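You operate a simulated robot arm through the tools that you are given. There is no shell and no other tool. Be economical: measure what you need, move in short steps, check, and stop when the job is done.

You are at the controls of a simulated two-armed robot. One attempt, no reset.

## Task
Set the clamp block to 28.6 mm and lock the end stop at 240 mm.
Fine: the block stays where it stands.

The check looks at the end state, three seconds after you hand in, the way a careful person would. Anything else that was tipped, shoved, dropped, spilled or broken makes it a failure.

## Robot
Two 7-joint arms with fingered hands on one trunk, on a base that drives. Base frame: it is fixed to the floor where the robot stands at the start and does not move with it; the origin is under the middle of the robot, x ahead of it, y to its left, z up; the surface under the hand at the start is at about z = 820. Units: mm, degrees, N and s.
The left shoulder is at the start at [88, 170, 1161], the right one opposite. With the tool pointing down near the work surface each hand reaches from about 340 to 780 mm from the robot's upright axis, wherever it stands, measured 20 degrees to its own side. Places, roughly: clamp block knob [500, 0, 900]; end stop [500, 1000, 900]; end stop lever [500, 1000, 900]. Payload 4 kg a hand.
The tool frame of a hand sits at the grasp point between the pads (the TCP): z along the fingers, y along the line on which they close. The tips reach 26 mm beyond it. Largest opening 132 mm; the body of the gripper starts 73 mm behind the TCP. The gripper is a hand of 4 fingers: y runs from the thumb to the fingers, the wrist lies at [0, 0, -224] in the tool frame, and closing takes about 1.5 s.
Orientation is that of the tool frame in the base frame, as a unit quaternion [x, y, z, w]. With the fingers straight down and closing along the base's y, the tool's x points along the base's -x, its y along +y and its z along -z.

## Interface
- The arms move only by the tool servo_tool. It takes "left_motion", "right_motion" or both (then of equal length, played together; a hand with none holds still); each is a list of rows, each a list of 2 entries, a list of its own where there are three numbers: the shift along the tool's x, y, z in mm, then the turn, a rotation vector about the tool's x, y, z in degrees. In form: [[[dx, dy, dz], [rx, ry, rz]], ...]. A call has 1 to 12 rows; each row is the pose to reach, as a shift and turn from the pose commanded when the call began, along the tool's axes at that moment. "left_jaw" and "right_jaw" are, for a hand that has rows, the closure, from 0 (fully open) to 1 (shut), set as the call begins (left out, the last holds). A row lasts 0.2 s, in which the tool goes at most 50 mm and 8.6 degrees; a call with a longer step from one row to the next is refused whole, and so is a gripper value outside its range. Where a pose cannot be reached the arm comes as near as it can. A force on the tool above 40 N (or 10 N above the force at the start of the call, whichever is more), or a blocked arm, ends the call early, and 0.2 s more pass. The fingers move at their own pace (about 108 mm/s each) and stop on an object; they squeeze with about 31 N. The grip force told is the motor's: it shows also when the fingers shut on nothing. Time passes only in rows, and 0.2 s behind the last, so rows that repeat a pose let the fingers close. It gives the time, the measured TCP pose, the force on the tool (base axes), the opening and the grip force at its end, in the units of the frame above (readings bear some noise), with the torque about the TCP (base axes, N m) and any sound that the robot's microphone picked up.
- Cameras (640 x 400 px; columns grow to the right, rows downward): "scene" is now at [165.5, 48.5, 1335.6]; the picture's right is [0.55, -0.83, 0.00], its down [-0.48, -0.32, -0.81] and it looks along [0.68, 0.45, -0.58] (base axes); focal length 250 px, centre (320, 200). "left" rides on the left gripper at [-73, 6, -94] in its tool frame; the picture's right is [-0.08, -1.00, 0.00], its down [0.78, -0.06, -0.62] and it looks along [0.61, -0.05, 0.79] (tool axes); focal length 230 px, centre (320, 200). "right" rides on the right gripper at [73, 6, -94] in its tool frame; the picture's right is [-0.08, 1.00, 0.00], its down [-0.78, -0.06, -0.62] and it looks along [-0.62, -0.05, 0.79] (tool axes); focal length 230 px, centre (320, 200).
- capture(camera): a new picture of that camera. No time passes.
- slide_trunk(by): slides the trunk up (or, below 0, down) by that many mm; the arms and the scene camera ride with it, the base frame stays. It gives what a move gives, with no picture.
- drive_base(legs): drives the robot by 1 to 6 legs, each [ahead, left, turn to the left] in mm, mm and degrees, along the robot's own axes; the way and the turn of a leg run together, so that a leg with both is an arc; at most 1500 mm and 180 degrees a leg. The arms and the cameras ride along, it lands a little off, and it stops where it bumps. It gives what a move gives.
- curl_fingers(finger1, finger2, finger3, thumb_bend, hand): sets how far each is bent, from 0 (flat) to 1 (curled in); at 0.3 the hand is open as for a grip, at 0.7 the pads meet at the TCP. One left out holds its place. A second passes; each finger stops where it meets its share of the squeeze, and holds until it gets a number again. A gripper value or a shape takes the hand back. It gives what a move gives, with no picture; readings hold the bend of each and the force on the fingers (four entries, about 0 where the hand has none), thumb and palm.
- hand_shape(shape, hand): the hand has 4 fingers and takes this shape, open, in about a second: jaw (thumb against the fingers, like two jaws); tri (thumb and two fingers); tip (a fingertip pinch); poke (one finger out to press); point (the index stretched); flat (the hand flat); cup (the hand cupped); fist (a fist). The gripper value then closes the fingers along that shape, each until it touches; the sizes above hold for jaw. It gives what a move gives, with no picture.
- pan_tilt(pan, tilt): turns the head with the scene camera to pan (to the left, within 80 degrees either way) and tilt (down, from -29 to 69), counted from straight ahead of the robot. It gives what a move gives.
- point_at(camera, pixels): for up to 12 pixels [column, row] of the newest picture of that camera ("zoom" is the newest enlarged one), the place [x, y, z] in the base frame of the surface seen there, good to about 3 mm. No time passes.
- inspect(camera, box): a new picture of the part [left, top, right, bottom] of that camera's present view, enlarged. No time passes.
- job_done(): hands the job in; it is judged then, once.

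Keep the steps short. Do not move on a guess: measure, check each grasp and each placing, and mend mistakes. In all there are 80 turns and 58 pictures (those below and enlarged ones count). Leave the grippers open and the arms clear of the work at the hand-in unless told otherwise, and finish with a single line.

The tools are called after "Emit:" as a command line: name --argument value ..., lists and objects as JSON in quotes. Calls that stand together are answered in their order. servo_tool: Moves the arms, as the interface text tells. Its arguments: {"type":"object","properties":{"left_motion":{"type":"array","items":{"type":"array"}},"left_jaw":{"type":"number"},"right_motion":{"type":"array","items":{"type":"array"}},"right_jaw":{"type":"number"}},"required":[]} The other tools are called the same way: slide_trunk (by) slides the trunk up or down; hand_shape (shape, hand) gives the hand a shape; curl_fingers (finger1, finger2, finger3, thumb_bend, hand) moves the fingers one by one; drive_base (legs) drives the base; pan_tilt (pan, tilt) turns the head that bears the scene camera; capture (camera) takes a picture; point_at (camera, pixels) gives the place of the surface under pixels of a picture; inspect (camera, box) takes an enlarged picture of a part of a camera's view; job_done () hands the job in.

At the start:

```text
t: 0.0
left_tool_pos: [439.3, 461.4, 1158.8]
left_tcp_rot: [0.0, 1.0, 0.0, 0.001]
left_ft_force: [0.3, 0.6, -0.8]
left_ft_torque: [-0.01, -0.01, -0.02]
left_width: 131.9
left_finger_force: 0.0
left_shape: jaw
left_bend: [0.3, 0.3, 0.3, 0.3]
left_finger forces: [0.0, 0.0, 0.0, 0.0, 0.1, 0.1]
right_tool_pos: [460.2, 14.8, 1202.8]
right_tcp_rot: [0.0, 1.0, 0.0, 0.0]
right_ft_force: [-0.5, 1.3, 0.2]
right_ft_torque: [-0.02, 0.0, 0.01]
right_width: 131.8
right_finger_force: 0.1
right_shape: jaw
right_bend: [0.3, 0.3, 0.3, 0.3]
right_finger forces: [0.0, 0.0, 0.1, 0.0, 0.0, 0.0]
trunk travel left (down, up): [-175.0, 176.0]
robot x, y, heading: [-0.5, 1.5, -0.1]
head pan, tilt: [33.7, 35.5]
```

scene: 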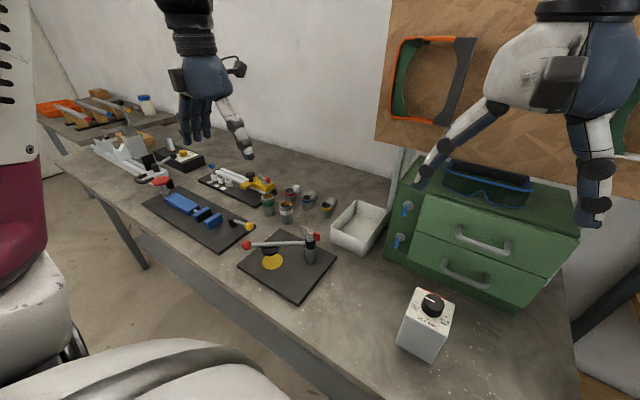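
right: 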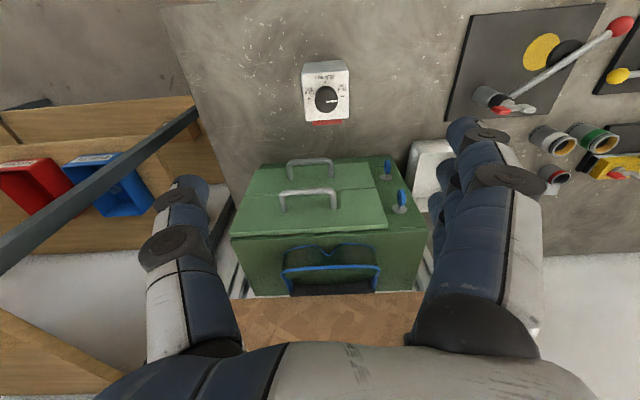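
left: 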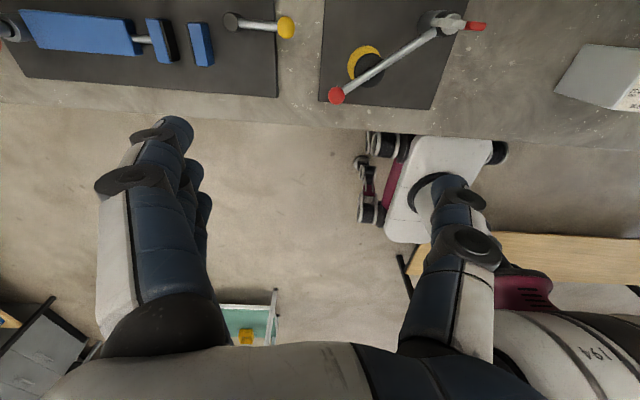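

I'll look around first: inspect the white box with the dial at (430,310), the blue vise-like thing at (195,215), and the row of devices further to the left.

Emit:
inspect --camera "scene" --box '[370, 270, 490, 370]'

Emit:
inspect --camera "scene" --box '[80, 120, 340, 300]'

```text
4.00 times, centred on (430, 320) of scene
```

zoom: 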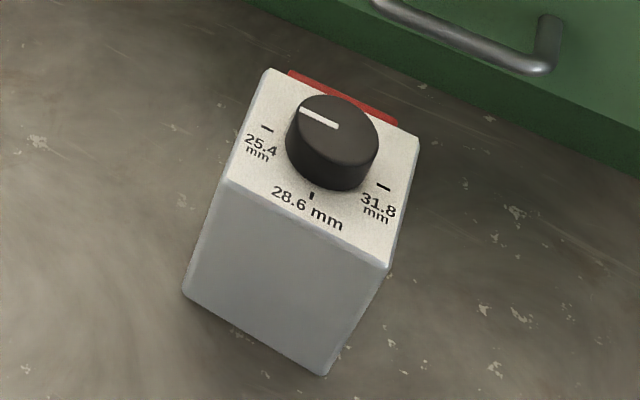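

```text
2.22 times, centred on (210, 210) of scene
```

zoom: 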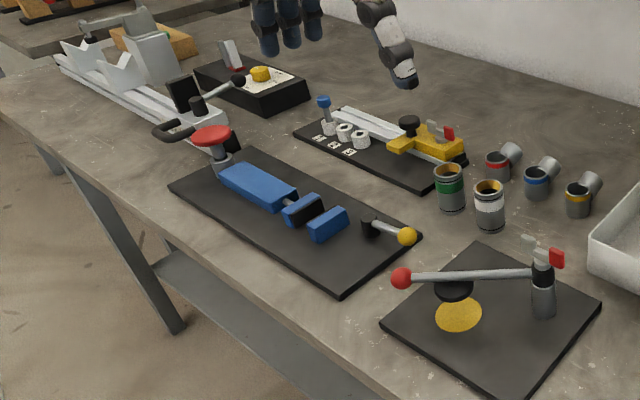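

The block is the white box; its knob's white line points near upper-left, the 28.6 tick is toward the robot. Next I look at the rail at y≈1000 and measure the knob and ticks.

Emit:
inspect --camera "scene" --box '[80, 110, 220, 200]'

Emit:
inspect --camera "scene" --box '[390, 276, 470, 326]'

Emit:
inspect --camera "right" --box '[280, 50, 376, 130]'

```text
4.44 times, centred on (150, 155) of scene
```

zoom: 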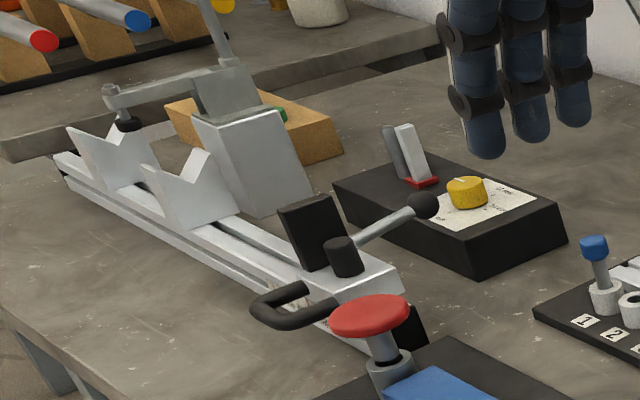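

```text
8.00 times, centred on (430, 301) of scene
```

zoom: 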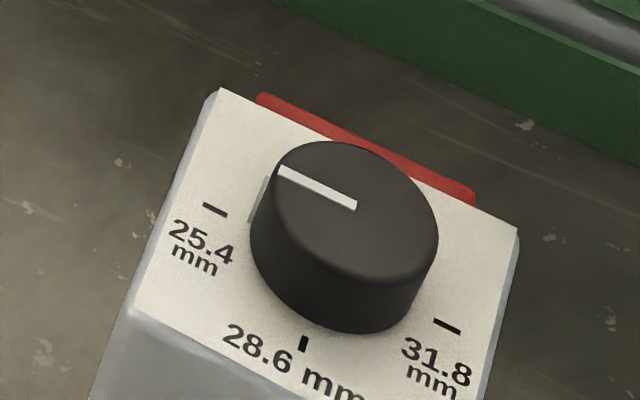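

```text
5.00 times, centred on (328, 90) of right
```

zoom: 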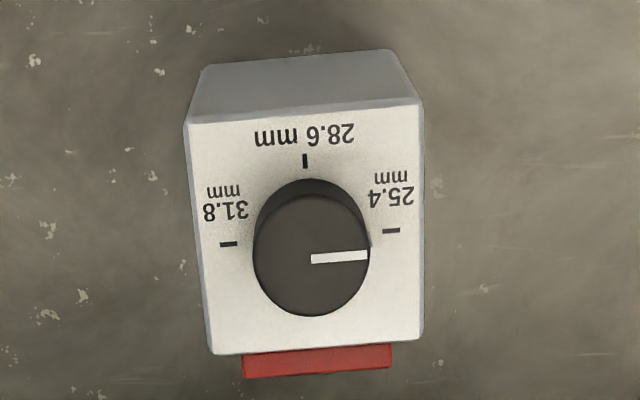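

In this enlarged right-camera view, I measure the knob centre (312,258), pointer tip (362,256), ticks 28.6 (305,161), 25.4 (391,231), 31.8 (229,244), and the box corners.

Emit:
point_at --camera "zoom" --pixels '[[312, 258], [365, 256], [260, 258], [311, 310], [312, 205], [305, 161], [391, 231], [229, 244], [192, 122], [420, 102], [212, 350], [420, 335]]'

Emit:
pan_tilt --pan 65 --tilt 35

Emit:
capture --camera "scene"

```text
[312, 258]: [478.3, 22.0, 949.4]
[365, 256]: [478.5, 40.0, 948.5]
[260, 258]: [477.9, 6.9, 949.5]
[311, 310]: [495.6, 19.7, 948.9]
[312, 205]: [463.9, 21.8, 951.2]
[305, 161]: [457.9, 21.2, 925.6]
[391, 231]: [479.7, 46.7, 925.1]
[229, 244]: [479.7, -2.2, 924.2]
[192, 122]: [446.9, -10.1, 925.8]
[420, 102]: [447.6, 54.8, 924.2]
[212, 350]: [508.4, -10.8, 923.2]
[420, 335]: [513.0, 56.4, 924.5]
```

```text
t: 1.0
left_tool_pos: [439.5, 461.2, 1158.1]
left_tcp_rot: [0.0, 1.0, 0.0, 0.001]
left_ft_force: [0.1, 0.1, -0.3]
left_ft_torque: [-0.01, -0.03, -0.04]
left_width: 132.0
left_finger_force: 0.1
left_shape: jaw
left_bend: [0.3, 0.3, 0.3, 0.3]
left_finger forces: [0.1, 0.0, 0.0, 0.0, 0.1, 0.0]
right_tool_pos: [460.1, 14.5, 1201.6]
right_tcp_rot: [0.0, 1.0, 0.001, 0.0]
right_ft_force: [-0.1, -0.2, 0.2]
right_ft_torque: [0.01, -0.05, 0.0]
right_width: 131.9
right_finger_force: 0.1
right_shape: jaw
right_bend: [0.3, 0.3, 0.3, 0.3]
right_finger forces: [0.1, 0.0, 0.1, 0.0, 0.1, 0.0]
trunk travel left (down, up): [-175.0, 176.0]
robot x, y, heading: [3.1, -5.3, -0.3]
head pan, tilt: [65.0, 35.0]
```

```text
49 pictures are left
```

scene: 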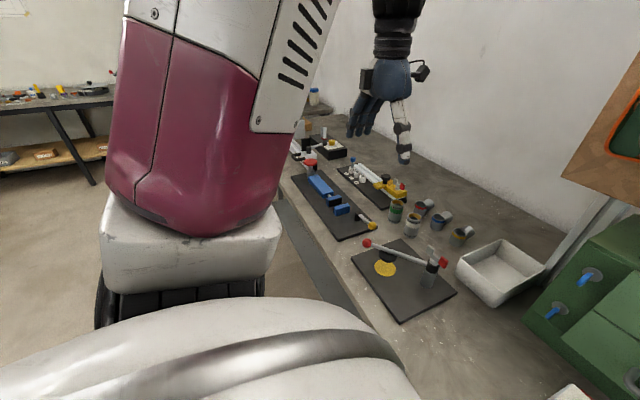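

Next I measure the cabinet's front face, handles and top near the knob, so the hand does not hit it (right camera).

Emit:
capture --camera "right"

Emit:
point_at --camera "right" --pixels '[[310, 162], [308, 193], [265, 165], [385, 160], [400, 195], [388, 165], [250, 235], [330, 232], [430, 150]]'

```text
48 pictures are left
```

right: 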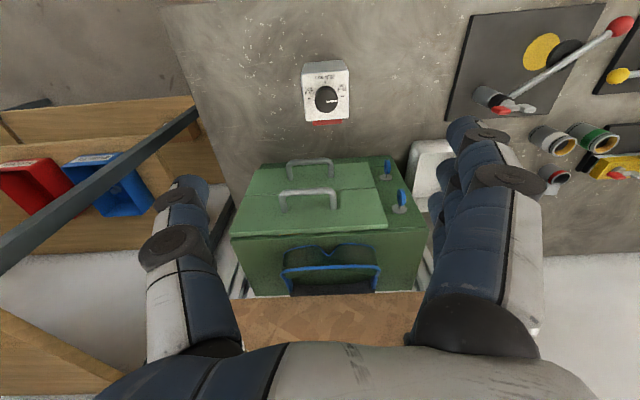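

```text
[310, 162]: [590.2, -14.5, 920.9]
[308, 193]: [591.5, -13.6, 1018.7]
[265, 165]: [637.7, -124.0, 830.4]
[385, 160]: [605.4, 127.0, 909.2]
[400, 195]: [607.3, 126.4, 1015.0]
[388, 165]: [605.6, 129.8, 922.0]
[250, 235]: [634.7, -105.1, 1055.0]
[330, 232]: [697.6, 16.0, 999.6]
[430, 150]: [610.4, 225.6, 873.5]
```

Cabinet handles stand at x≈590, 110 mm from the knob: there is room. I bring the right hand over the knob (479.5, 21.7) with tips still ~25 mm above it, pre-turned 45° so the 90° turn is symmetric.

Emit:
servo_tool --right_motion '[[[-10, 4, 25], [0, 0, 8]], [[-19.4, 7.2, 60], [0, 0, 16]], [[-19.4, 7.2, 100], [0, 0, 24]], [[-19.4, 7.2, 135], [0, 0, 32]], [[-19.4, 7.2, 170], [0, 0, 40]], [[-19.4, 7.2, 195], [0, 0, 45]], [[-19.4, 7.2, 200], [0, 0, 45]], [[-19.4, 7.2, 200], [0, 0, 45]]]' --right_jaw 0

Emit:
capture --camera "right"

Emit:
pan_tilt --pan 0 --tilt 50

Emit:
capture --camera "scene"

```text
t: 2.8
left_tool_pos: [438.8, 459.3, 1159.6]
left_tcp_rot: [0.0, 1.0, 0.0, -0.001]
left_ft_force: [0.5, 0.0, 0.4]
left_ft_torque: [0.0, 0.0, 0.01]
left_width: 132.1
left_finger_force: 0.0
left_shape: jaw
left_bend: [0.3, 0.3, 0.3, 0.3]
left_finger forces: [0.0, 0.1, 0.0, 0.0, 0.0, 0.0]
right_tool_pos: [479.1, 21.9, 1001.1]
right_tcp_rot: [0.383, 0.924, 0.0, 0.0]
right_ft_force: [0.2, 0.1, 1.4]
right_ft_torque: [-0.03, -0.01, -0.01]
right_width: 132.0
right_finger_force: 0.1
right_shape: jaw
right_bend: [0.3, 0.3, 0.3, 0.3]
right_finger forces: [0.0, 0.1, 0.0, 0.0, 0.0, 0.0]
trunk travel left (down, up): [-175.0, 176.0]
robot x, y, heading: [-6.1, -1.0, 0.1]
head pan, tilt: [65.0, 35.0]
```

```text
47 pictures are left
```

right: 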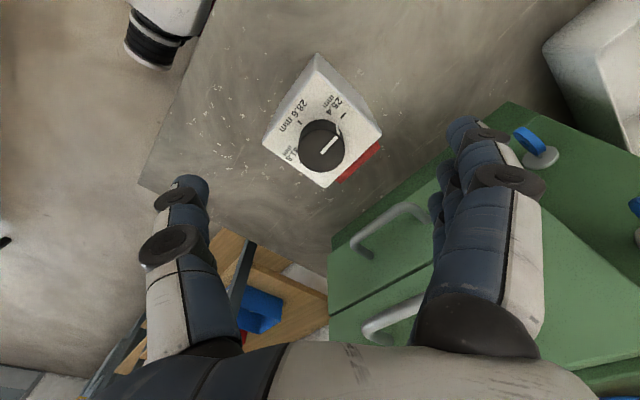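

```text
t: 4.1
left_tool_pos: [439.8, 461.9, 1159.3]
left_tcp_rot: [0.0, 1.0, 0.0, 0.0]
left_ft_force: [0.3, 0.0, 0.7]
left_ft_torque: [0.0, 0.02, 0.0]
left_width: 131.7
left_finger_force: 0.1
left_shape: jaw
left_bend: [0.3, 0.3, 0.3, 0.3]
left_finger forces: [0.0, 0.0, 0.0, 0.0, 0.1, 0.0]
right_tool_pos: [479.2, 22.1, 1002.2]
right_tcp_rot: [0.383, 0.924, 0.0, 0.0]
right_ft_force: [-0.1, -0.3, -0.4]
right_ft_torque: [0.0, 0.0, 0.02]
right_width: 131.8
right_finger_force: 0.0
right_shape: jaw
right_bend: [0.3, 0.3, 0.3, 0.3]
right_finger forces: [0.0, 0.0, 0.1, 0.0, 0.0, 0.0]
trunk travel left (down, up): [-175.0, 176.0]
robot x, y, heading: [-0.7, -3.4, 0.1]
head pan, tilt: [0.0, 50.0]
```

```text
46 pictures are left
```

scene: 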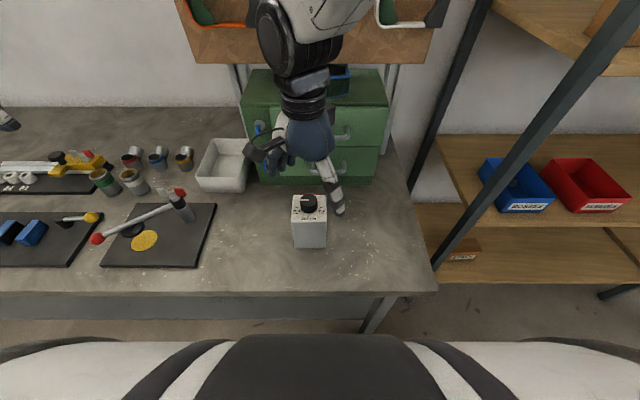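

The knob is between the jaws. I measure its rim precisely from close up before going down.

Emit:
inspect --camera "right" --box '[256, 50, 400, 194]'

```text
2.78 times, centred on (328, 122) of right
```

zoom: 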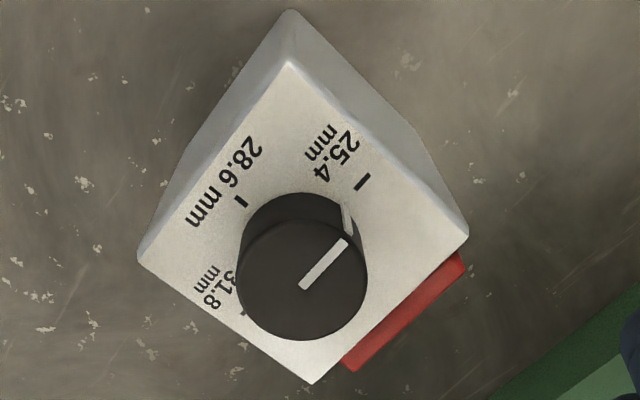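

Rim points of the knob disc here: left (240,285), right (365,270), bottom (303,338), top (303,222); corners of the box top: (290,62), (468,235), (310,382), (138,257).

Emit:
point_at --camera "zoom" --pixels '[[242, 285], [362, 275], [303, 335], [303, 226], [302, 281], [344, 242], [290, 66], [464, 235], [310, 379], [142, 257], [362, 182], [240, 201]]'

```text
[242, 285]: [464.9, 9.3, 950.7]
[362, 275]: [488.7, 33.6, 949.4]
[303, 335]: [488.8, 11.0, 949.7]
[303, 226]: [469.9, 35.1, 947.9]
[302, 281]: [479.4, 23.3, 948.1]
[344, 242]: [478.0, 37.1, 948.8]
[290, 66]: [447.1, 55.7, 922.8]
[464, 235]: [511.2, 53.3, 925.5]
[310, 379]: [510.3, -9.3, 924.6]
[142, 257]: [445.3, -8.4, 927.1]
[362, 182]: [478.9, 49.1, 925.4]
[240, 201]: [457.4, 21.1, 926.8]
```

Centre is (478.3, 22.5), radius 17; TCP is right above. Descend 44 mm to z≈958 (tips ≈6 mm over the box top) and close the jaws partly, leaving a gap around the 34 mm knob.

Emit:
servo_tool --right_motion '[[[0, 0, 12], [0, 0, 0]], [[0, 0, 24], [0, 0, 0]], [[0, 0, 34], [0, 0, 0]], [[0, 0, 44], [0, 0, 0]], [[0, 0, 44], [0, 0, 0]], [[0, 0, 44], [0, 0, 0]], [[0, 0, 44], [0, 0, 0]]]' --right_jaw 0.6

Emit:
capture --camera "right"

Emit:
inspect --camera "scene" --box '[250, 150, 370, 260]'

```text
t: 5.7
left_tool_pos: [439.6, 461.5, 1159.4]
left_tcp_rot: [0.0, 1.0, 0.0, 0.001]
left_ft_force: [0.2, -0.5, 0.9]
left_ft_torque: [-0.02, 0.02, 0.01]
left_width: 131.5
left_finger_force: 0.0
left_shape: jaw
left_bend: [0.3, 0.3, 0.3, 0.3]
left_finger forces: [0.0, 0.1, 0.1, 0.1, 0.0, 0.0]
right_tool_pos: [480.8, 20.6, 961.2]
right_tcp_rot: [0.386, 0.923, 0.004, -0.002]
right_ft_force: [0.5, -0.4, -0.7]
right_ft_torque: [-0.02, -0.02, -0.01]
right_width: 53.5
right_finger_force: 0.0
right_shape: jaw
right_bend: [0.73, 0.73, 0.73, 0.7]
right_finger forces: [0.0, 0.1, 0.1, 0.1, 0.0, 0.0]
trunk travel left (down, up): [-175.0, 176.0]
robot x, y, heading: [-1.2, -2.1, -0.0]
head pan, tilt: [0.0, 50.0]
```

```text
44 pictures are left
```

right: 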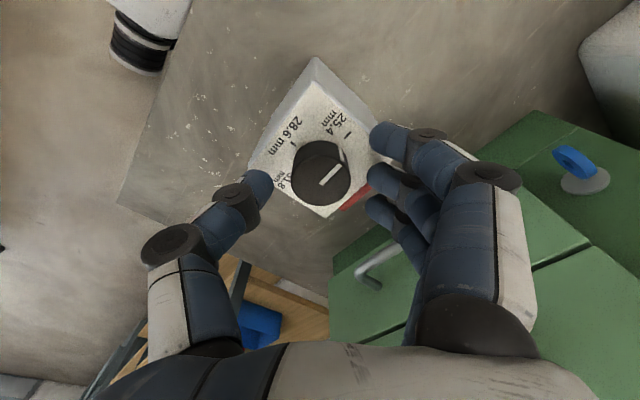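

```text
3.64 times, centred on (310, 205) of scene
```

zoom: 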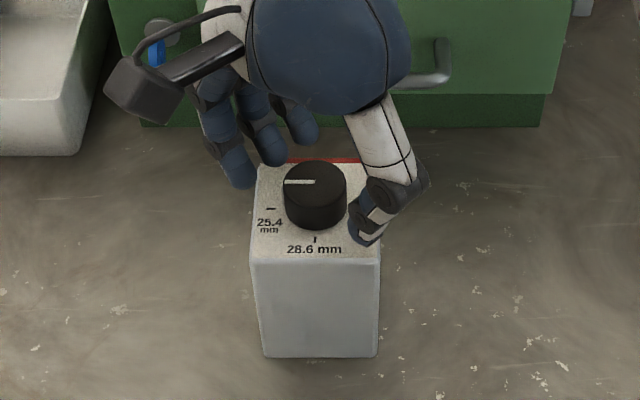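

Thumb tip (270,180) and middle finger (370,175) straddle the knob (321,170) evenly. The TCP is 3 mm off only along tool x; I correct that, drop 2 mm and close.

Emit:
servo_tool --right_motion '[[[2.8, -0.3, 2], [0, 0, 0]], [[2.8, -0.3, 2], [0, 0, 0]], [[2.8, -0.3, 2], [0, 0, 0]]]'

Emit:
servo_tool --right_motion '[[[0, 0, 0], [0, 0, 0]], [[0, 0, 0], [0, 0, 0]], [[0, 0, 0], [0, 0, 0]], [[0, 0, 0], [0, 0, 0]], [[0, 0, 0], [0, 0, 0]]]' --right_jaw 0.9

Emit:
inspect --camera "scene" --box '[250, 150, 370, 260]'

Emit:
capture --camera "right"

```text
t: 6.5
left_tool_pos: [440.3, 461.9, 1157.6]
left_tcp_rot: [0.0, 1.0, -0.001, 0.0]
left_ft_force: [0.3, -1.0, -0.3]
left_ft_torque: [0.01, -0.01, 0.0]
left_width: 131.8
left_finger_force: 0.0
left_shape: jaw
left_bend: [0.3, 0.3, 0.3, 0.3]
left_finger forces: [0.0, 0.0, 0.0, 0.0, 0.0, 0.1]
right_tool_pos: [478.8, 21.6, 958.8]
right_tcp_rot: [0.387, 0.922, 0.005, -0.003]
right_ft_force: [0.0, 0.2, 0.0]
right_ft_torque: [-0.02, 0.0, 0.02]
right_width: 53.3
right_finger_force: 0.0
right_shape: jaw
right_bend: [0.73, 0.73, 0.73, 0.7]
right_finger forces: [0.0, 0.1, 0.0, 0.0, 0.0, 0.1]
trunk travel left (down, up): [-175.0, 176.0]
robot x, y, heading: [0.5, -0.3, -0.0]
head pan, tilt: [0.0, 50.0]
```

```text
t: 7.7
left_tool_pos: [438.6, 462.6, 1159.0]
left_tcp_rot: [0.0, 1.0, 0.0, 0.0]
left_ft_force: [0.2, 0.3, -0.4]
left_ft_torque: [0.01, -0.01, 0.0]
left_width: 132.0
left_finger_force: 0.1
left_shape: jaw
left_bend: [0.3, 0.3, 0.3, 0.3]
left_finger forces: [0.1, 0.1, 0.1, 0.0, 0.0, 0.0]
right_tool_pos: [478.4, 22.8, 959.8]
right_tcp_rot: [0.387, 0.922, 0.005, -0.001]
right_ft_force: [-1.0, -2.1, 7.7]
right_ft_torque: [0.15, -0.13, 0.01]
right_width: 9.6
right_finger_force: 31.1
right_shape: jaw
right_bend: [0.69, 0.72, 0.71, 0.71]
right_finger forces: [0.0, 18.8, 0.0, 0.0, 21.6, 0.0]
trunk travel left (down, up): [-175.0, 176.0]
robot x, y, heading: [-1.0, 0.1, 0.2]
head pan, tilt: [0.0, 50.0]
```

```text
3.64 times, centred on (310, 205) of scene
```

zoom: 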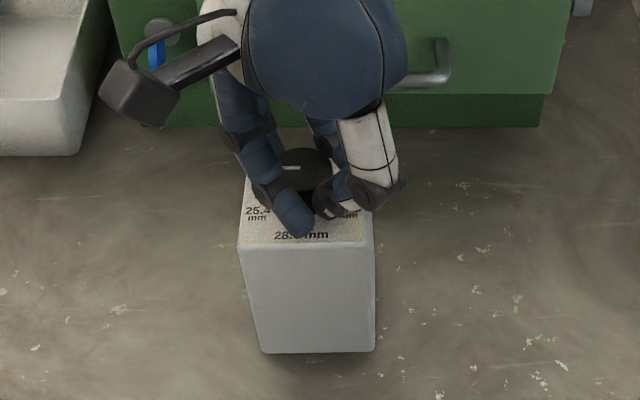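

```text
41 pictures are left
```

right: 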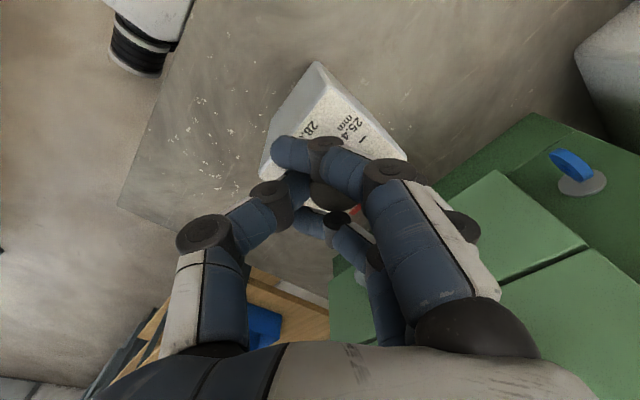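

The block looks shifted or tilted by the grip (top edge moved ~4 px in the scene). I release right away to 0.6 and check.

Emit:
servo_tool --right_motion '[[[0, 0, 0], [0, 0, 0]], [[0, 0, 0], [0, 0, 0]], [[0, 0, 0], [0, 0, 0]], [[0, 0, 0], [0, 0, 0]]]' --right_jaw 0.6

Emit:
inspect --camera "scene" --box '[250, 150, 370, 260]'

```text
t: 8.7
left_tool_pos: [439.8, 462.3, 1158.7]
left_tcp_rot: [0.001, 1.0, 0.0, 0.0]
left_ft_force: [0.0, -0.3, 0.8]
left_ft_torque: [-0.02, 0.01, -0.01]
left_width: 131.8
left_finger_force: 0.1
left_shape: jaw
left_bend: [0.3, 0.3, 0.3, 0.3]
left_finger forces: [0.0, 0.0, 0.0, 0.1, 0.1, 0.1]
right_tool_pos: [479.9, 22.7, 959.3]
right_tcp_rot: [0.387, 0.922, 0.005, -0.002]
right_ft_force: [0.0, -0.1, 0.0]
right_ft_torque: [-0.01, 0.02, 0.01]
right_width: 52.3
right_finger_force: 0.0
right_shape: jaw
right_bend: [0.73, 0.73, 0.73, 0.7]
right_finger forces: [0.1, 0.1, 0.1, 0.1, 0.0, 0.0]
trunk travel left (down, up): [-175.0, 176.0]
robot x, y, heading: [3.1, 1.1, -0.1]
head pan, tilt: [0.0, 50.0]
```

```text
3.64 times, centred on (310, 205) of scene
```

zoom: 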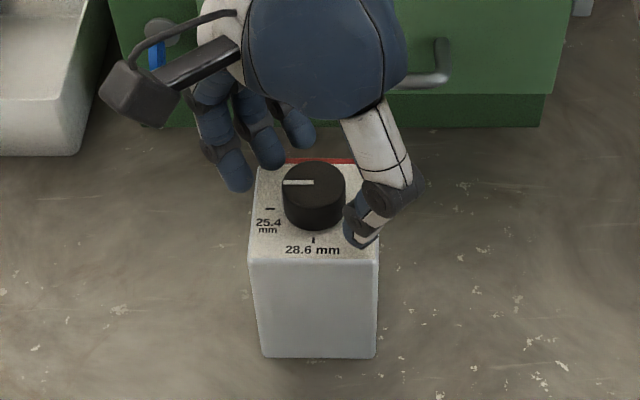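

Released, the block settled back almost exactly where it was. I suspect the fingertips pressed on its top. I measure the fingertip heights in this zoom: thumb tip (362,243), fingers (238,187), (268,163), and the block's corners.

Emit:
point_at --camera "zoom" --pixels '[[362, 246], [356, 240], [238, 187], [270, 165], [300, 145], [250, 262], [376, 262], [262, 352], [374, 352], [313, 240], [270, 209], [313, 170]]'

Emit:
inspect --camera "right" --box '[230, 40, 420, 230]'

```text
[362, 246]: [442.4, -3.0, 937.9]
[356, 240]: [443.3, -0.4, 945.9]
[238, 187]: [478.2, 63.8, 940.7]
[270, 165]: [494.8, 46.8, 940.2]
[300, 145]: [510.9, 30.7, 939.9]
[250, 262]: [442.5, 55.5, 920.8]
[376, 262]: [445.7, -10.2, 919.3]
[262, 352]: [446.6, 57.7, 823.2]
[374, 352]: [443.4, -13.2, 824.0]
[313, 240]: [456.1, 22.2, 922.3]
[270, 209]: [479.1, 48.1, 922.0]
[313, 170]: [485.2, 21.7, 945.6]
```

```text
2.11 times, centred on (325, 135) of right
```

zoom: 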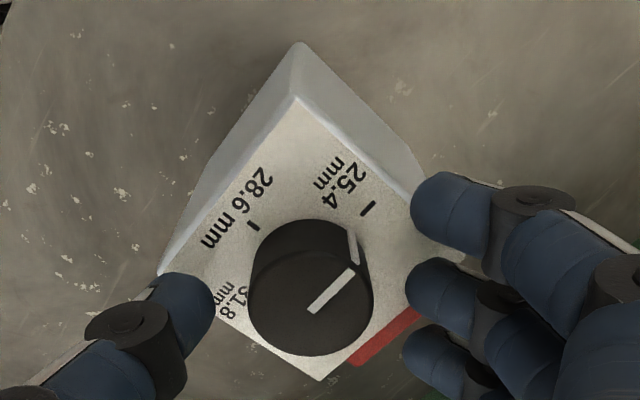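

Heights: tips ≈935–940, clear of the 922–925 face, and the block is still in place. The torque at the grip (≈0.2 N m about tool x) says the thumb pushed higher than the fingers and tipped the light block. I'll tilt the hand −6° about tool x (thumb down) and squeeze only lightly, in stages, watching the torque.

Emit:
servo_tool --right_motion '[[[0, -0.8, 0], [-3, 0, 0]], [[0, -1.6, 0], [-6, 0, 0]], [[0, -1.6, 0], [-6, 0, 0]]]'

Emit:
servo_tool --right_motion '[[[0, 0, 0], [0, 0, 0]], [[0, 0, 0], [0, 0, 0]], [[0, 0, 0], [0, 0, 0]]]' --right_jaw 0.7

Emit:
servo_tool --right_motion '[[[0, 0, 0], [0, 0, 0]], [[0, 0, 0], [0, 0, 0]]]' --right_jaw 0.74

Emit:
inspect --camera "scene" --box '[250, 150, 370, 260]'

```text
t: 9.5
left_tool_pos: [439.1, 461.5, 1158.3]
left_tcp_rot: [0.001, 1.0, 0.001, 0.0]
left_ft_force: [0.1, 1.5, -0.4]
left_ft_torque: [0.0, -0.01, -0.01]
left_width: 132.0
left_finger_force: 0.1
left_shape: jaw
left_bend: [0.3, 0.3, 0.3, 0.3]
left_finger forces: [0.1, 0.0, 0.0, 0.0, 0.0, 0.1]
right_tool_pos: [476.4, 22.9, 956.3]
right_tcp_rot: [0.382, 0.923, 0.048, 0.02]
right_ft_force: [0.4, 0.0, 0.0]
right_ft_torque: [-0.03, 0.02, -0.01]
right_width: 52.2
right_finger_force: 0.1
right_shape: jaw
right_bend: [0.73, 0.73, 0.73, 0.7]
right_finger forces: [0.0, 0.1, 0.1, 0.0, 0.1, 0.0]
trunk travel left (down, up): [-175.0, 176.0]
robot x, y, heading: [-4.8, -1.9, -0.1]
head pan, tilt: [0.0, 50.0]
```

```text
t: 10.3
left_tool_pos: [439.0, 460.3, 1158.1]
left_tcp_rot: [0.0, 1.0, -0.001, 0.0]
left_ft_force: [-0.1, -1.1, -0.6]
left_ft_torque: [0.0, 0.0, 0.02]
left_width: 131.8
left_finger_force: 0.1
left_shape: jaw
left_bend: [0.3, 0.3, 0.3, 0.3]
left_finger forces: [0.0, 0.0, 0.0, 0.0, 0.0, 0.1]
right_tool_pos: [474.5, 22.7, 956.1]
right_tcp_rot: [0.382, 0.923, 0.049, 0.02]
right_ft_force: [-0.7, 0.1, -0.1]
right_ft_torque: [0.06, 0.01, -0.01]
right_width: 40.1
right_finger_force: 0.1
right_shape: jaw
right_bend: [0.73, 0.73, 0.73, 0.7]
right_finger forces: [0.1, 0.0, 0.1, 0.1, 0.0, 0.0]
trunk travel left (down, up): [-175.0, 176.0]
robot x, y, heading: [0.5, -2.7, 0.1]
head pan, tilt: [0.0, 50.0]
```

```text
t: 10.9
left_tool_pos: [440.3, 460.6, 1158.1]
left_tcp_rot: [0.001, 1.0, 0.0, 0.0]
left_ft_force: [0.5, -0.9, -0.2]
left_ft_torque: [0.0, 0.01, 0.0]
left_width: 131.8
left_finger_force: 0.0
left_shape: jaw
left_bend: [0.3, 0.3, 0.3, 0.3]
left_finger forces: [0.1, 0.1, 0.0, 0.1, 0.0, 0.0]
right_tool_pos: [476.9, 21.7, 955.0]
right_tcp_rot: [0.382, 0.922, 0.049, 0.02]
right_ft_force: [0.0, 0.0, 0.5]
right_ft_torque: [0.02, -0.01, 0.03]
right_width: 34.7
right_finger_force: 0.0
right_shape: jaw
right_bend: [0.73, 0.73, 0.73, 0.7]
right_finger forces: [0.0, 0.2, 0.0, 0.0, 0.0, 0.0]
trunk travel left (down, up): [-175.0, 176.0]
robot x, y, heading: [-3.7, 1.2, -0.0]
head pan, tilt: [0.0, 50.0]
```

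```text
3.64 times, centred on (310, 205) of scene
```

zoom: 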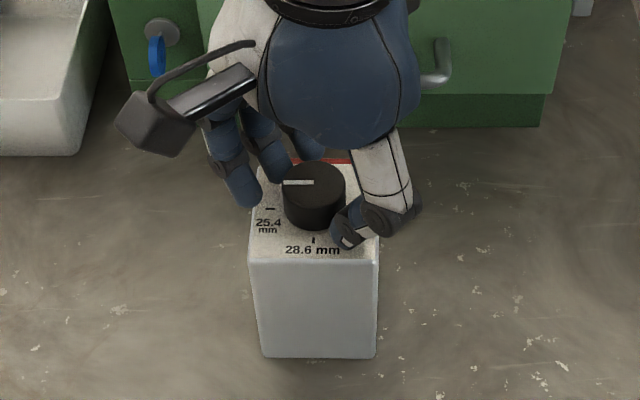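

No contact yet and the block is untouched. I close on in small steps, reading the forces.

Emit:
servo_tool --right_motion '[[[0, 0, 0], [0, 0, 0]], [[0, 0, 0], [0, 0, 0]]]' --right_jaw 0.77

Emit:
servo_tool --right_motion '[[[0, 0, 0], [0, 0, 0]], [[0, 0, 0], [0, 0, 0]]]' --right_jaw 0.8

Emit:
inspect --camera "scene" --box '[250, 150, 370, 260]'

```text
t: 11.5
left_tool_pos: [439.3, 461.2, 1158.6]
left_tcp_rot: [-0.001, 1.0, 0.0, 0.0]
left_ft_force: [-0.1, -0.3, -0.5]
left_ft_torque: [0.01, 0.03, -0.05]
left_width: 131.7
left_finger_force: 0.0
left_shape: jaw
left_bend: [0.3, 0.3, 0.3, 0.3]
left_finger forces: [0.0, 0.1, 0.0, 0.1, 0.0, 0.0]
right_tool_pos: [477.3, 22.8, 957.2]
right_tcp_rot: [0.382, 0.922, 0.049, 0.02]
right_ft_force: [1.2, 1.0, -0.1]
right_ft_torque: [0.01, 0.0, 0.01]
right_width: 31.1
right_finger_force: 0.0
right_shape: jaw
right_bend: [0.73, 0.73, 0.73, 0.7]
right_finger forces: [0.0, 0.9, 0.0, 0.0, 0.0, 0.1]
trunk travel left (down, up): [-175.0, 176.0]
robot x, y, heading: [2.6, 0.9, 0.0]
head pan, tilt: [0.0, 50.0]
```

```text
t: 12.1
left_tool_pos: [439.3, 462.2, 1159.2]
left_tcp_rot: [-0.001, 1.0, 0.0, 0.0]
left_ft_force: [-0.5, 0.3, -0.3]
left_ft_torque: [0.01, -0.03, 0.04]
left_width: 131.8
left_finger_force: 0.1
left_shape: jaw
left_bend: [0.3, 0.3, 0.3, 0.3]
left_finger forces: [0.0, 0.0, 0.0, 0.0, 0.1, 0.0]
right_tool_pos: [474.2, 22.9, 956.6]
right_tcp_rot: [0.382, 0.923, 0.049, 0.02]
right_ft_force: [-1.2, -0.4, -0.8]
right_ft_torque: [0.02, 0.01, -0.01]
right_width: 14.5
right_finger_force: 30.9
right_shape: jaw
right_bend: [0.69, 0.73, 0.71, 0.7]
right_finger forces: [0.0, 13.3, 10.7, 0.0, 25.1, 0.0]
trunk travel left (down, up): [-175.0, 176.0]
robot x, y, heading: [-3.4, 0.5, -0.2]
head pan, tilt: [0.0, 50.0]
```

```text
3.64 times, centred on (310, 205) of scene
```

zoom: 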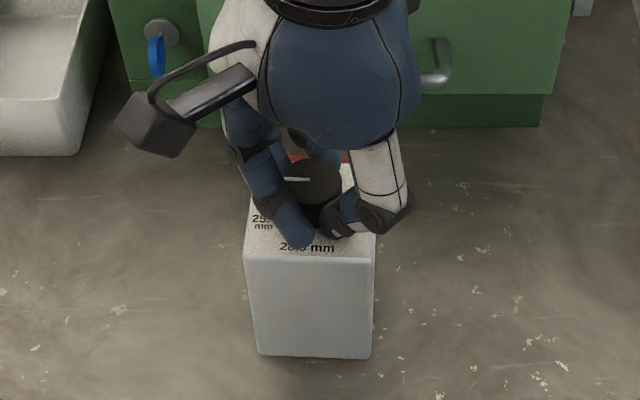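

Now the grip is balanced: fingers 13+11 N against thumb 25 N, torque ≈0, block upright and the pointer still at 25.4. I turn 45° counter-clockwise (seen from above) about the vertical through the knob, then look.

Emit:
servo_tool --right_motion '[[[-0.26, -0.15, 0], [0, 0.79, -7.46]], [[-0.52, -0.3, 0], [0, 1.58, -14.9]], [[-0.78, -0.42, 0], [0, 2.36, -22.4]], [[-1.04, -0.5, 0], [0, 3.15, -29.8]], [[-1.3, -0.58, 0], [0, 3.94, -37.3]], [[-1.56, -0.64, 0], [0, 4.7, -44.7]], [[-1.56, -0.64, 0], [0, 4.7, -44.7]]]'

Emit:
inspect --camera "scene" --box '[250, 150, 370, 260]'

```text
t: 13.7
left_tool_pos: [439.4, 460.7, 1157.8]
left_tcp_rot: [0.0, 1.0, 0.0, 0.0]
left_ft_force: [0.9, -1.3, -0.2]
left_ft_torque: [-0.01, -0.01, -0.01]
left_width: 131.7
left_finger_force: 0.1
left_shape: jaw
left_bend: [0.3, 0.3, 0.3, 0.3]
left_finger forces: [0.0, 0.0, 0.0, 0.0, 0.0, 0.0]
right_tool_pos: [476.7, 19.1, 955.7]
right_tcp_rot: [-0.001, 0.999, 0.053, -0.001]
right_ft_force: [-0.1, 0.0, -3.5]
right_ft_torque: [0.09, -0.03, 0.03]
right_width: 14.1
right_finger_force: 30.6
right_shape: jaw
right_bend: [0.69, 0.72, 0.71, 0.7]
right_finger forces: [0.1, 13.6, 11.8, 0.1, 23.9, 0.1]
trunk travel left (down, up): [-175.0, 176.0]
robot x, y, heading: [-0.2, 0.0, -0.1]
head pan, tilt: [0.0, 50.0]
```

```text
3.64 times, centred on (310, 205) of scene
```

zoom: 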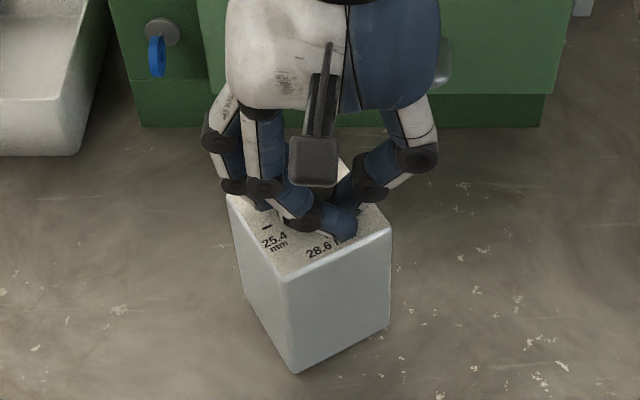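

The whole block turned with the knob: it stands too loosely. I turn it straight back 45° along the same path and then check its pose; next time I'll press down to hold it.

Emit:
servo_tool --right_motion '[[[0.1, 0.26, 0], [0, -0.79, 7.46]], [[0.2, 0.52, 0], [0, -1.58, 14.9]], [[0.32, 0.78, 0], [0, -2.36, 22.4]], [[0.45, 1.04, 0], [0, -3.15, 29.8]], [[0.55, 1.3, 0], [0, -3.94, 37.3]], [[0.64, 1.56, 0], [0, -4.7, 44.7]], [[0.64, 1.56, 0], [0, -4.7, 44.7]]]'

Emit:
inspect --camera "scene" --box '[250, 150, 370, 260]'

```text
t: 15.3
left_tool_pos: [439.5, 460.9, 1159.6]
left_tcp_rot: [0.001, 1.0, -0.001, -0.001]
left_ft_force: [0.1, 0.7, 0.5]
left_ft_torque: [0.05, 0.0, 0.02]
left_width: 132.0
left_finger_force: 0.1
left_shape: jaw
left_bend: [0.3, 0.3, 0.3, 0.3]
left_finger forces: [0.1, 0.1, 0.0, 0.0, 0.1, 0.0]
right_tool_pos: [476.5, 22.8, 955.9]
right_tcp_rot: [0.382, 0.923, 0.048, 0.02]
right_ft_force: [0.1, -0.4, -3.3]
right_ft_torque: [0.01, 0.01, 0.01]
right_width: 13.9
right_finger_force: 31.4
right_shape: jaw
right_bend: [0.69, 0.72, 0.71, 0.7]
right_finger forces: [0.0, 13.9, 11.6, 0.1, 24.3, 0.0]
trunk travel left (down, up): [-175.0, 176.0]
robot x, y, heading: [3.9, -3.6, -0.1]
head pan, tilt: [0.0, 50.0]
```

```text
3.64 times, centred on (310, 205) of scene
```

zoom: 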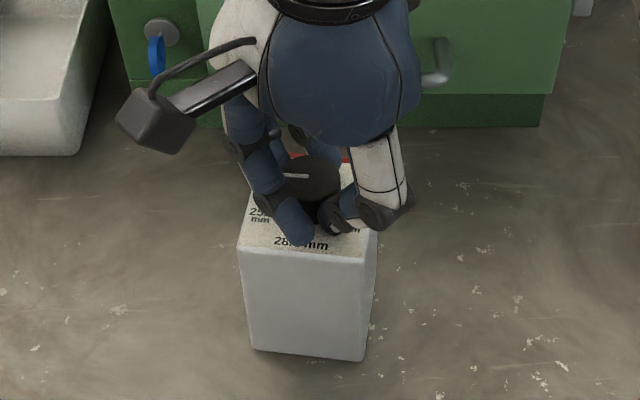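

The block is back, and the reading Fz = −3.3 N shows the hand was carrying its weight (so it was hanging, not sliding). I lower vertically in 1–2 mm steps to press it onto the table with about 15 N.

Emit:
servo_tool --right_motion '[[[0, -0.1, 1], [0, 0, 0]], [[0, -0.2, 2], [0, 0, 0]], [[0, -0.2, 2], [0, 0, 0]]]'

Emit:
servo_tool --right_motion '[[[0, -0.1, 1], [0, 0, 0]], [[0, -0.2, 2], [0, 0, 0]], [[0, -0.2, 2], [0, 0, 0]]]'

Emit:
inspect --camera "scene" --box '[250, 150, 370, 260]'

```text
t: 16.1
left_tool_pos: [439.0, 461.0, 1160.0]
left_tcp_rot: [0.0, 1.0, 0.0, 0.001]
left_ft_force: [0.6, -0.6, 0.8]
left_ft_torque: [0.0, 0.02, 0.02]
left_width: 131.9
left_finger_force: 0.1
left_shape: jaw
left_bend: [0.3, 0.3, 0.3, 0.3]
left_finger forces: [0.0, 0.1, 0.0, 0.0, 0.1, 0.0]
right_tool_pos: [475.6, 21.3, 955.8]
right_tcp_rot: [0.382, 0.923, 0.049, 0.021]
right_ft_force: [-3.0, 0.2, 6.7]
right_ft_torque: [0.05, -0.07, -0.01]
right_width: 14.0
right_finger_force: 30.9
right_shape: jaw
right_bend: [0.69, 0.72, 0.71, 0.71]
right_finger forces: [0.0, 14.2, 11.3, 0.0, 26.5, 0.0]
trunk travel left (down, up): [-175.0, 176.0]
robot x, y, heading: [0.7, 5.7, -0.0]
head pan, tilt: [0.0, 50.0]
```

```text
t: 16.9
left_tool_pos: [437.8, 459.4, 1159.1]
left_tcp_rot: [0.0, 1.0, 0.001, 0.001]
left_ft_force: [-0.8, 0.2, -0.5]
left_ft_torque: [0.0, -0.02, 0.04]
left_width: 131.8
left_finger_force: 0.0
left_shape: jaw
left_bend: [0.3, 0.3, 0.3, 0.3]
left_finger forces: [0.0, 0.1, 0.1, 0.0, 0.1, 0.1]
right_tool_pos: [475.6, 22.5, 955.1]
right_tcp_rot: [0.382, 0.922, 0.05, 0.022]
right_ft_force: [-7.7, -3.8, 21.0]
right_ft_torque: [-0.05, -0.07, -0.01]
right_width: 14.8
right_finger_force: 31.3
right_shape: jaw
right_bend: [0.69, 0.73, 0.71, 0.71]
right_finger forces: [0.1, 14.4, 12.1, 0.0, 33.5, 0.0]
trunk travel left (down, up): [-175.0, 176.0]
robot x, y, heading: [0.2, -1.3, -0.1]
head pan, tilt: [0.0, 50.0]
```

```text
3.64 times, centred on (310, 205) of scene
```

zoom: 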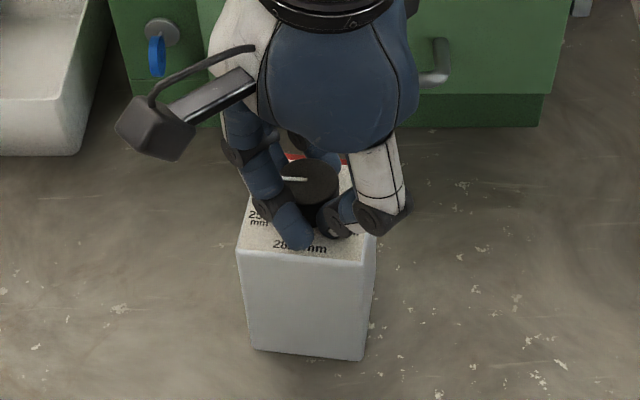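

It is pressed with 21 N onto the table. Now turn 30° counter-clockwise and see whether the knob, not the block, turns.

Emit:
servo_tool --right_motion '[[[-0.26, -0.15, 0], [0, 0.79, -7.46]], [[-0.52, -0.3, 0], [0, 1.58, -14.9]], [[-0.78, -0.42, 0], [0, 2.36, -22.4]], [[-1.04, -0.5, 0], [0, 3.15, -29.8]], [[-1.04, -0.5, 0], [0, 3.15, -29.8]]]'

Emit:
inspect --camera "scene" --box '[250, 150, 370, 260]'

```text
t: 18.1
left_tool_pos: [438.0, 460.7, 1160.2]
left_tcp_rot: [0.0, 1.0, 0.002, 0.002]
left_ft_force: [0.1, -0.3, 0.3]
left_ft_torque: [-0.04, -0.01, -0.02]
left_width: 131.5
left_finger_force: 0.1
left_shape: jaw
left_bend: [0.3, 0.3, 0.3, 0.3]
left_finger forces: [0.1, 0.0, 0.0, 0.0, 0.0, 0.0]
right_tool_pos: [477.9, 20.2, 954.0]
right_tcp_rot: [0.13, 0.99, 0.053, 0.009]
right_ft_force: [-0.8, -10.6, 30.6]
right_ft_torque: [-0.06, -0.21, -0.02]
right_width: 16.2
right_finger_force: 31.6
right_shape: jaw
right_bend: [0.69, 0.73, 0.72, 0.72]
right_finger forces: [0.0, 14.2, 16.2, 0.0, 36.7, 0.0]
trunk travel left (down, up): [-175.0, 176.0]
robot x, y, heading: [0.6, 1.5, 0.1]
head pan, tilt: [0.0, 50.0]
```

```text
3.64 times, centred on (310, 205) of scene
```

zoom: 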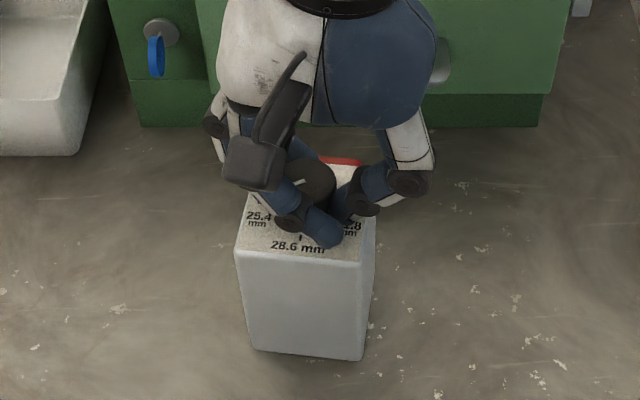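

The knob turns and the block stays put. The force is 30 N down and 10 N sideways, so I ease by ~1 mm up and in −y while turning 30° more.

Emit:
servo_tool --right_motion '[[[-0.5, -0.8, -0.8], [0, 0, 0]], [[-0.8, -0.9, -0.8], [0, 0.79, -7.46]], [[-1.0, -1.0, -0.8], [0, 1.58, -14.9]], [[-1.2, -1.1, -0.8], [0, 2.36, -22.4]], [[-1.4, -1.2, -0.8], [0, 3.15, -29.8]], [[-1.4, -1.2, -0.8], [0, 3.15, -29.8]]]'

Emit:
inspect --camera "scene" --box '[250, 150, 370, 260]'

```text
t: 19.5
left_tool_pos: [438.6, 462.4, 1158.7]
left_tcp_rot: [0.0, 1.0, 0.001, 0.0]
left_ft_force: [-0.2, -0.1, 0.0]
left_ft_torque: [-0.01, 0.02, -0.01]
left_width: 131.8
left_finger_force: 0.0
left_shape: jaw
left_bend: [0.3, 0.3, 0.3, 0.3]
left_finger forces: [0.1, 0.0, 0.1, 0.1, 0.1, 0.1]
right_tool_pos: [478.0, 20.0, 953.2]
right_tcp_rot: [-0.13, 0.99, 0.053, -0.005]
right_ft_force: [9.0, -2.6, 23.7]
right_ft_torque: [0.19, -0.29, -0.08]
right_width: 16.0
right_finger_force: 30.9
right_shape: jaw
right_bend: [0.69, 0.73, 0.72, 0.72]
right_finger forces: [0.1, 14.3, 20.4, 0.0, 32.8, 0.0]
trunk travel left (down, up): [-175.0, 176.0]
robot x, y, heading: [-1.0, -1.6, -0.2]
head pan, tilt: [0.0, 50.0]
```

```text
3.64 times, centred on (310, 205) of scene
```

zoom: 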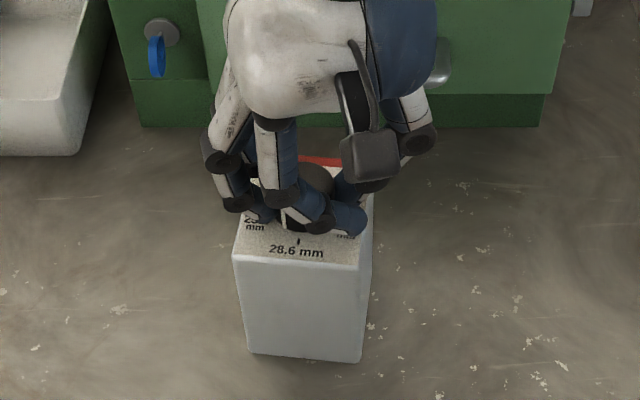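

The skirt mark of the knob now shows at (290,220), still short of the tick at (298,242). I ease +x by ~1 mm and turn 20° more.

Emit:
servo_tool --right_motion '[[[-0.9, 0.2, 0], [0, 0, 0]], [[-1.1, 0.2, 0], [0, 0.7, -7]], [[-1.3, 0.2, 0], [0, 1.4, -14]], [[-1.5, 0.2, 0], [0, 2.1, -20]], [[-1.5, 0.2, 0], [0, 2.1, -20]]]'

Emit:
inspect --camera "scene" --box '[270, 170, 350, 230]'

Emit:
inspect --camera "right" --box '[200, 20, 440, 240]'

```text
t: 20.7
left_tool_pos: [437.5, 461.5, 1158.0]
left_tcp_rot: [0.001, 1.0, 0.001, 0.0]
left_ft_force: [0.0, 0.3, 0.0]
left_ft_torque: [-0.03, 0.03, 0.01]
left_width: 131.6
left_finger_force: 0.0
left_shape: jaw
left_bend: [0.3, 0.3, 0.3, 0.3]
left_finger forces: [0.0, 0.1, 0.1, 0.1, 0.0, 0.0]
right_tool_pos: [478.6, 20.4, 954.0]
right_tcp_rot: [-0.301, 0.952, 0.05, -0.016]
right_ft_force: [10.4, 3.6, 25.6]
right_ft_torque: [0.38, -0.26, -0.05]
right_width: 16.0
right_finger_force: 31.7
right_shape: jaw
right_bend: [0.69, 0.73, 0.72, 0.72]
right_finger forces: [0.0, 14.7, 23.2, 0.0, 31.7, 0.1]
trunk travel left (down, up): [-175.0, 176.0]
robot x, y, heading: [-0.1, -1.4, -0.1]
head pan, tilt: [0.0, 50.0]
```

```text
6.67 times, centred on (310, 200) of scene
```

zoom: 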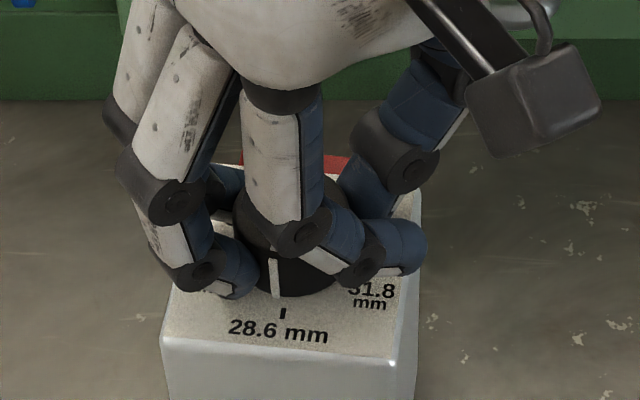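

```text
1.82 times, centred on (320, 130) of right
```

zoom: 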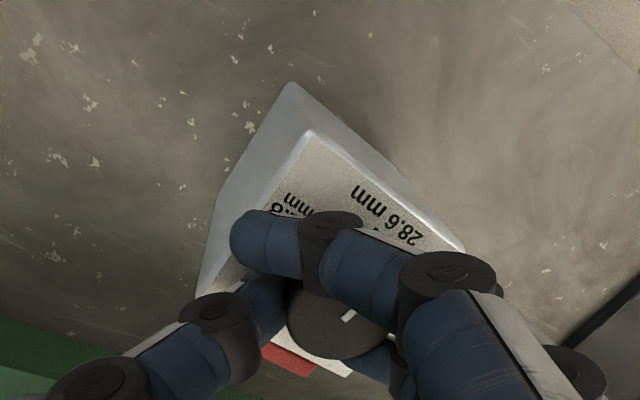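

The skirt mark bottom (277,297) lies about 3.3 mm left of the line to the tick (283,314): ~11° short. I ease the side force and turn 11° more.

Emit:
servo_tool --right_motion '[[[-0.6, -0.9, 0], [0, 0.0, 0]], [[-0.6, -0.9, 0], [0, 0.6, -5.5]], [[-0.6, -0.9, 0], [0, 1.16, -11]], [[-0.6, -0.9, 0], [0, 1.16, -11]]]'

Emit:
inspect --camera "scene" --box '[270, 170, 350, 230]'

```text
t: 21.7
left_tool_pos: [438.4, 462.4, 1159.0]
left_tcp_rot: [0.0, 1.0, 0.0, 0.0]
left_ft_force: [0.1, -0.7, 0.3]
left_ft_torque: [0.03, 0.0, 0.0]
left_width: 131.6
left_finger_force: 0.1
left_shape: jaw
left_bend: [0.3, 0.3, 0.3, 0.3]
left_finger forces: [0.1, 0.1, 0.0, 0.0, 0.0, 0.0]
right_tool_pos: [479.9, 19.6, 953.4]
right_tcp_rot: [-0.392, 0.918, 0.049, -0.021]
right_ft_force: [7.9, 3.5, 24.4]
right_ft_torque: [0.4, -0.07, -0.06]
right_width: 16.5
right_finger_force: 31.3
right_shape: jaw
right_bend: [0.69, 0.73, 0.72, 0.72]
right_finger forces: [0.0, 14.8, 21.1, 0.0, 30.5, 0.1]
trunk travel left (down, up): [-175.0, 176.0]
robot x, y, heading: [0.1, 0.4, 0.0]
head pan, tilt: [0.0, 50.0]
```

```text
6.67 times, centred on (310, 200) of scene
```

zoom: 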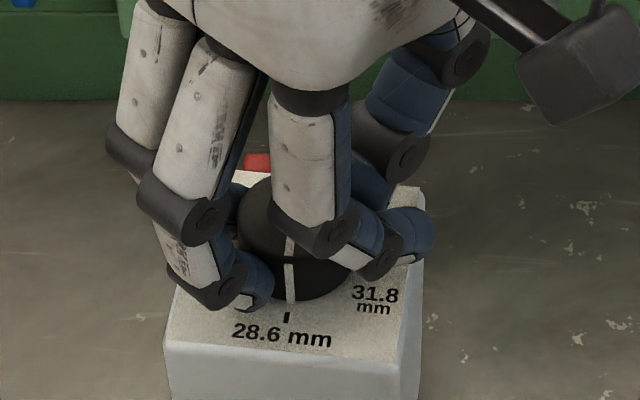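

The mark (290,302) now sits on the line to the 28.6 tick (287,317). I relieve the pressing by raising ~2.7 mm while still gripping, and measure the block's corners to compare with the start.

Emit:
servo_tool --right_motion '[[[-0.5, -0.4, -1.3], [0, 0, 0]], [[-0.9, -0.6, -2.6], [0, 0, 0]], [[-0.9, -0.6, -2.6], [0, 0, 0]]]'

Emit:
inspect --camera "scene" --box '[250, 150, 370, 260]'

```text
t: 22.5
left_tool_pos: [439.1, 461.2, 1157.3]
left_tcp_rot: [0.001, 1.0, 0.0, 0.0]
left_ft_force: [0.2, -1.2, 0.0]
left_ft_torque: [0.0, 0.01, -0.01]
left_width: 132.1
left_finger_force: 0.0
left_shape: jaw
left_bend: [0.3, 0.3, 0.3, 0.3]
left_finger forces: [0.1, 0.1, 0.0, 0.0, 0.0, 0.1]
right_tool_pos: [480.0, 19.7, 954.4]
right_tcp_rot: [-0.391, 0.919, 0.048, -0.021]
right_ft_force: [-0.4, 1.2, 2.3]
right_ft_torque: [0.25, 0.09, -0.02]
right_width: 15.5
right_finger_force: 30.8
right_shape: jaw
right_bend: [0.69, 0.73, 0.71, 0.71]
right_finger forces: [0.0, 14.9, 15.4, 0.0, 24.3, 0.1]
trunk travel left (down, up): [-175.0, 176.0]
robot x, y, heading: [-2.3, -0.9, 0.0]
head pan, tilt: [0.0, 50.0]
```

```text
3.64 times, centred on (310, 205) of scene
```

zoom: 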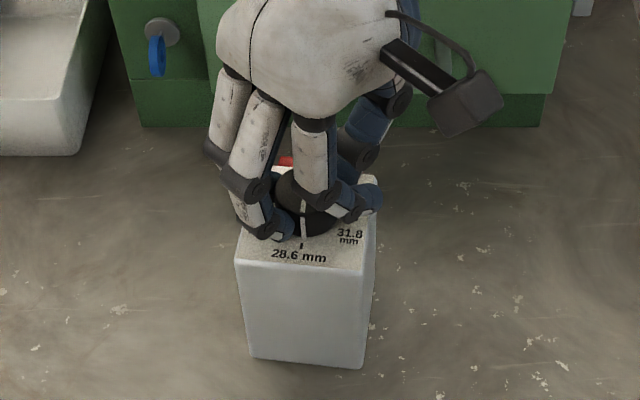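

Measure the front face corners now: top (238,262), (364,273); bottom (253,354), (360,364).

Emit:
point_at --camera "zoom" --pixels '[[238, 264], [362, 275], [253, 353], [360, 363], [300, 245], [303, 228], [345, 235]]'

```text
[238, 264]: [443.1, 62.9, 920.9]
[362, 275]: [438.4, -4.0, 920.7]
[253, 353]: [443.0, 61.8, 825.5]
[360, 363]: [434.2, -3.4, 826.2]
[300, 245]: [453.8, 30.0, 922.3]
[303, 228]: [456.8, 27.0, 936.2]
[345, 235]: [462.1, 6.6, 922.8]
```

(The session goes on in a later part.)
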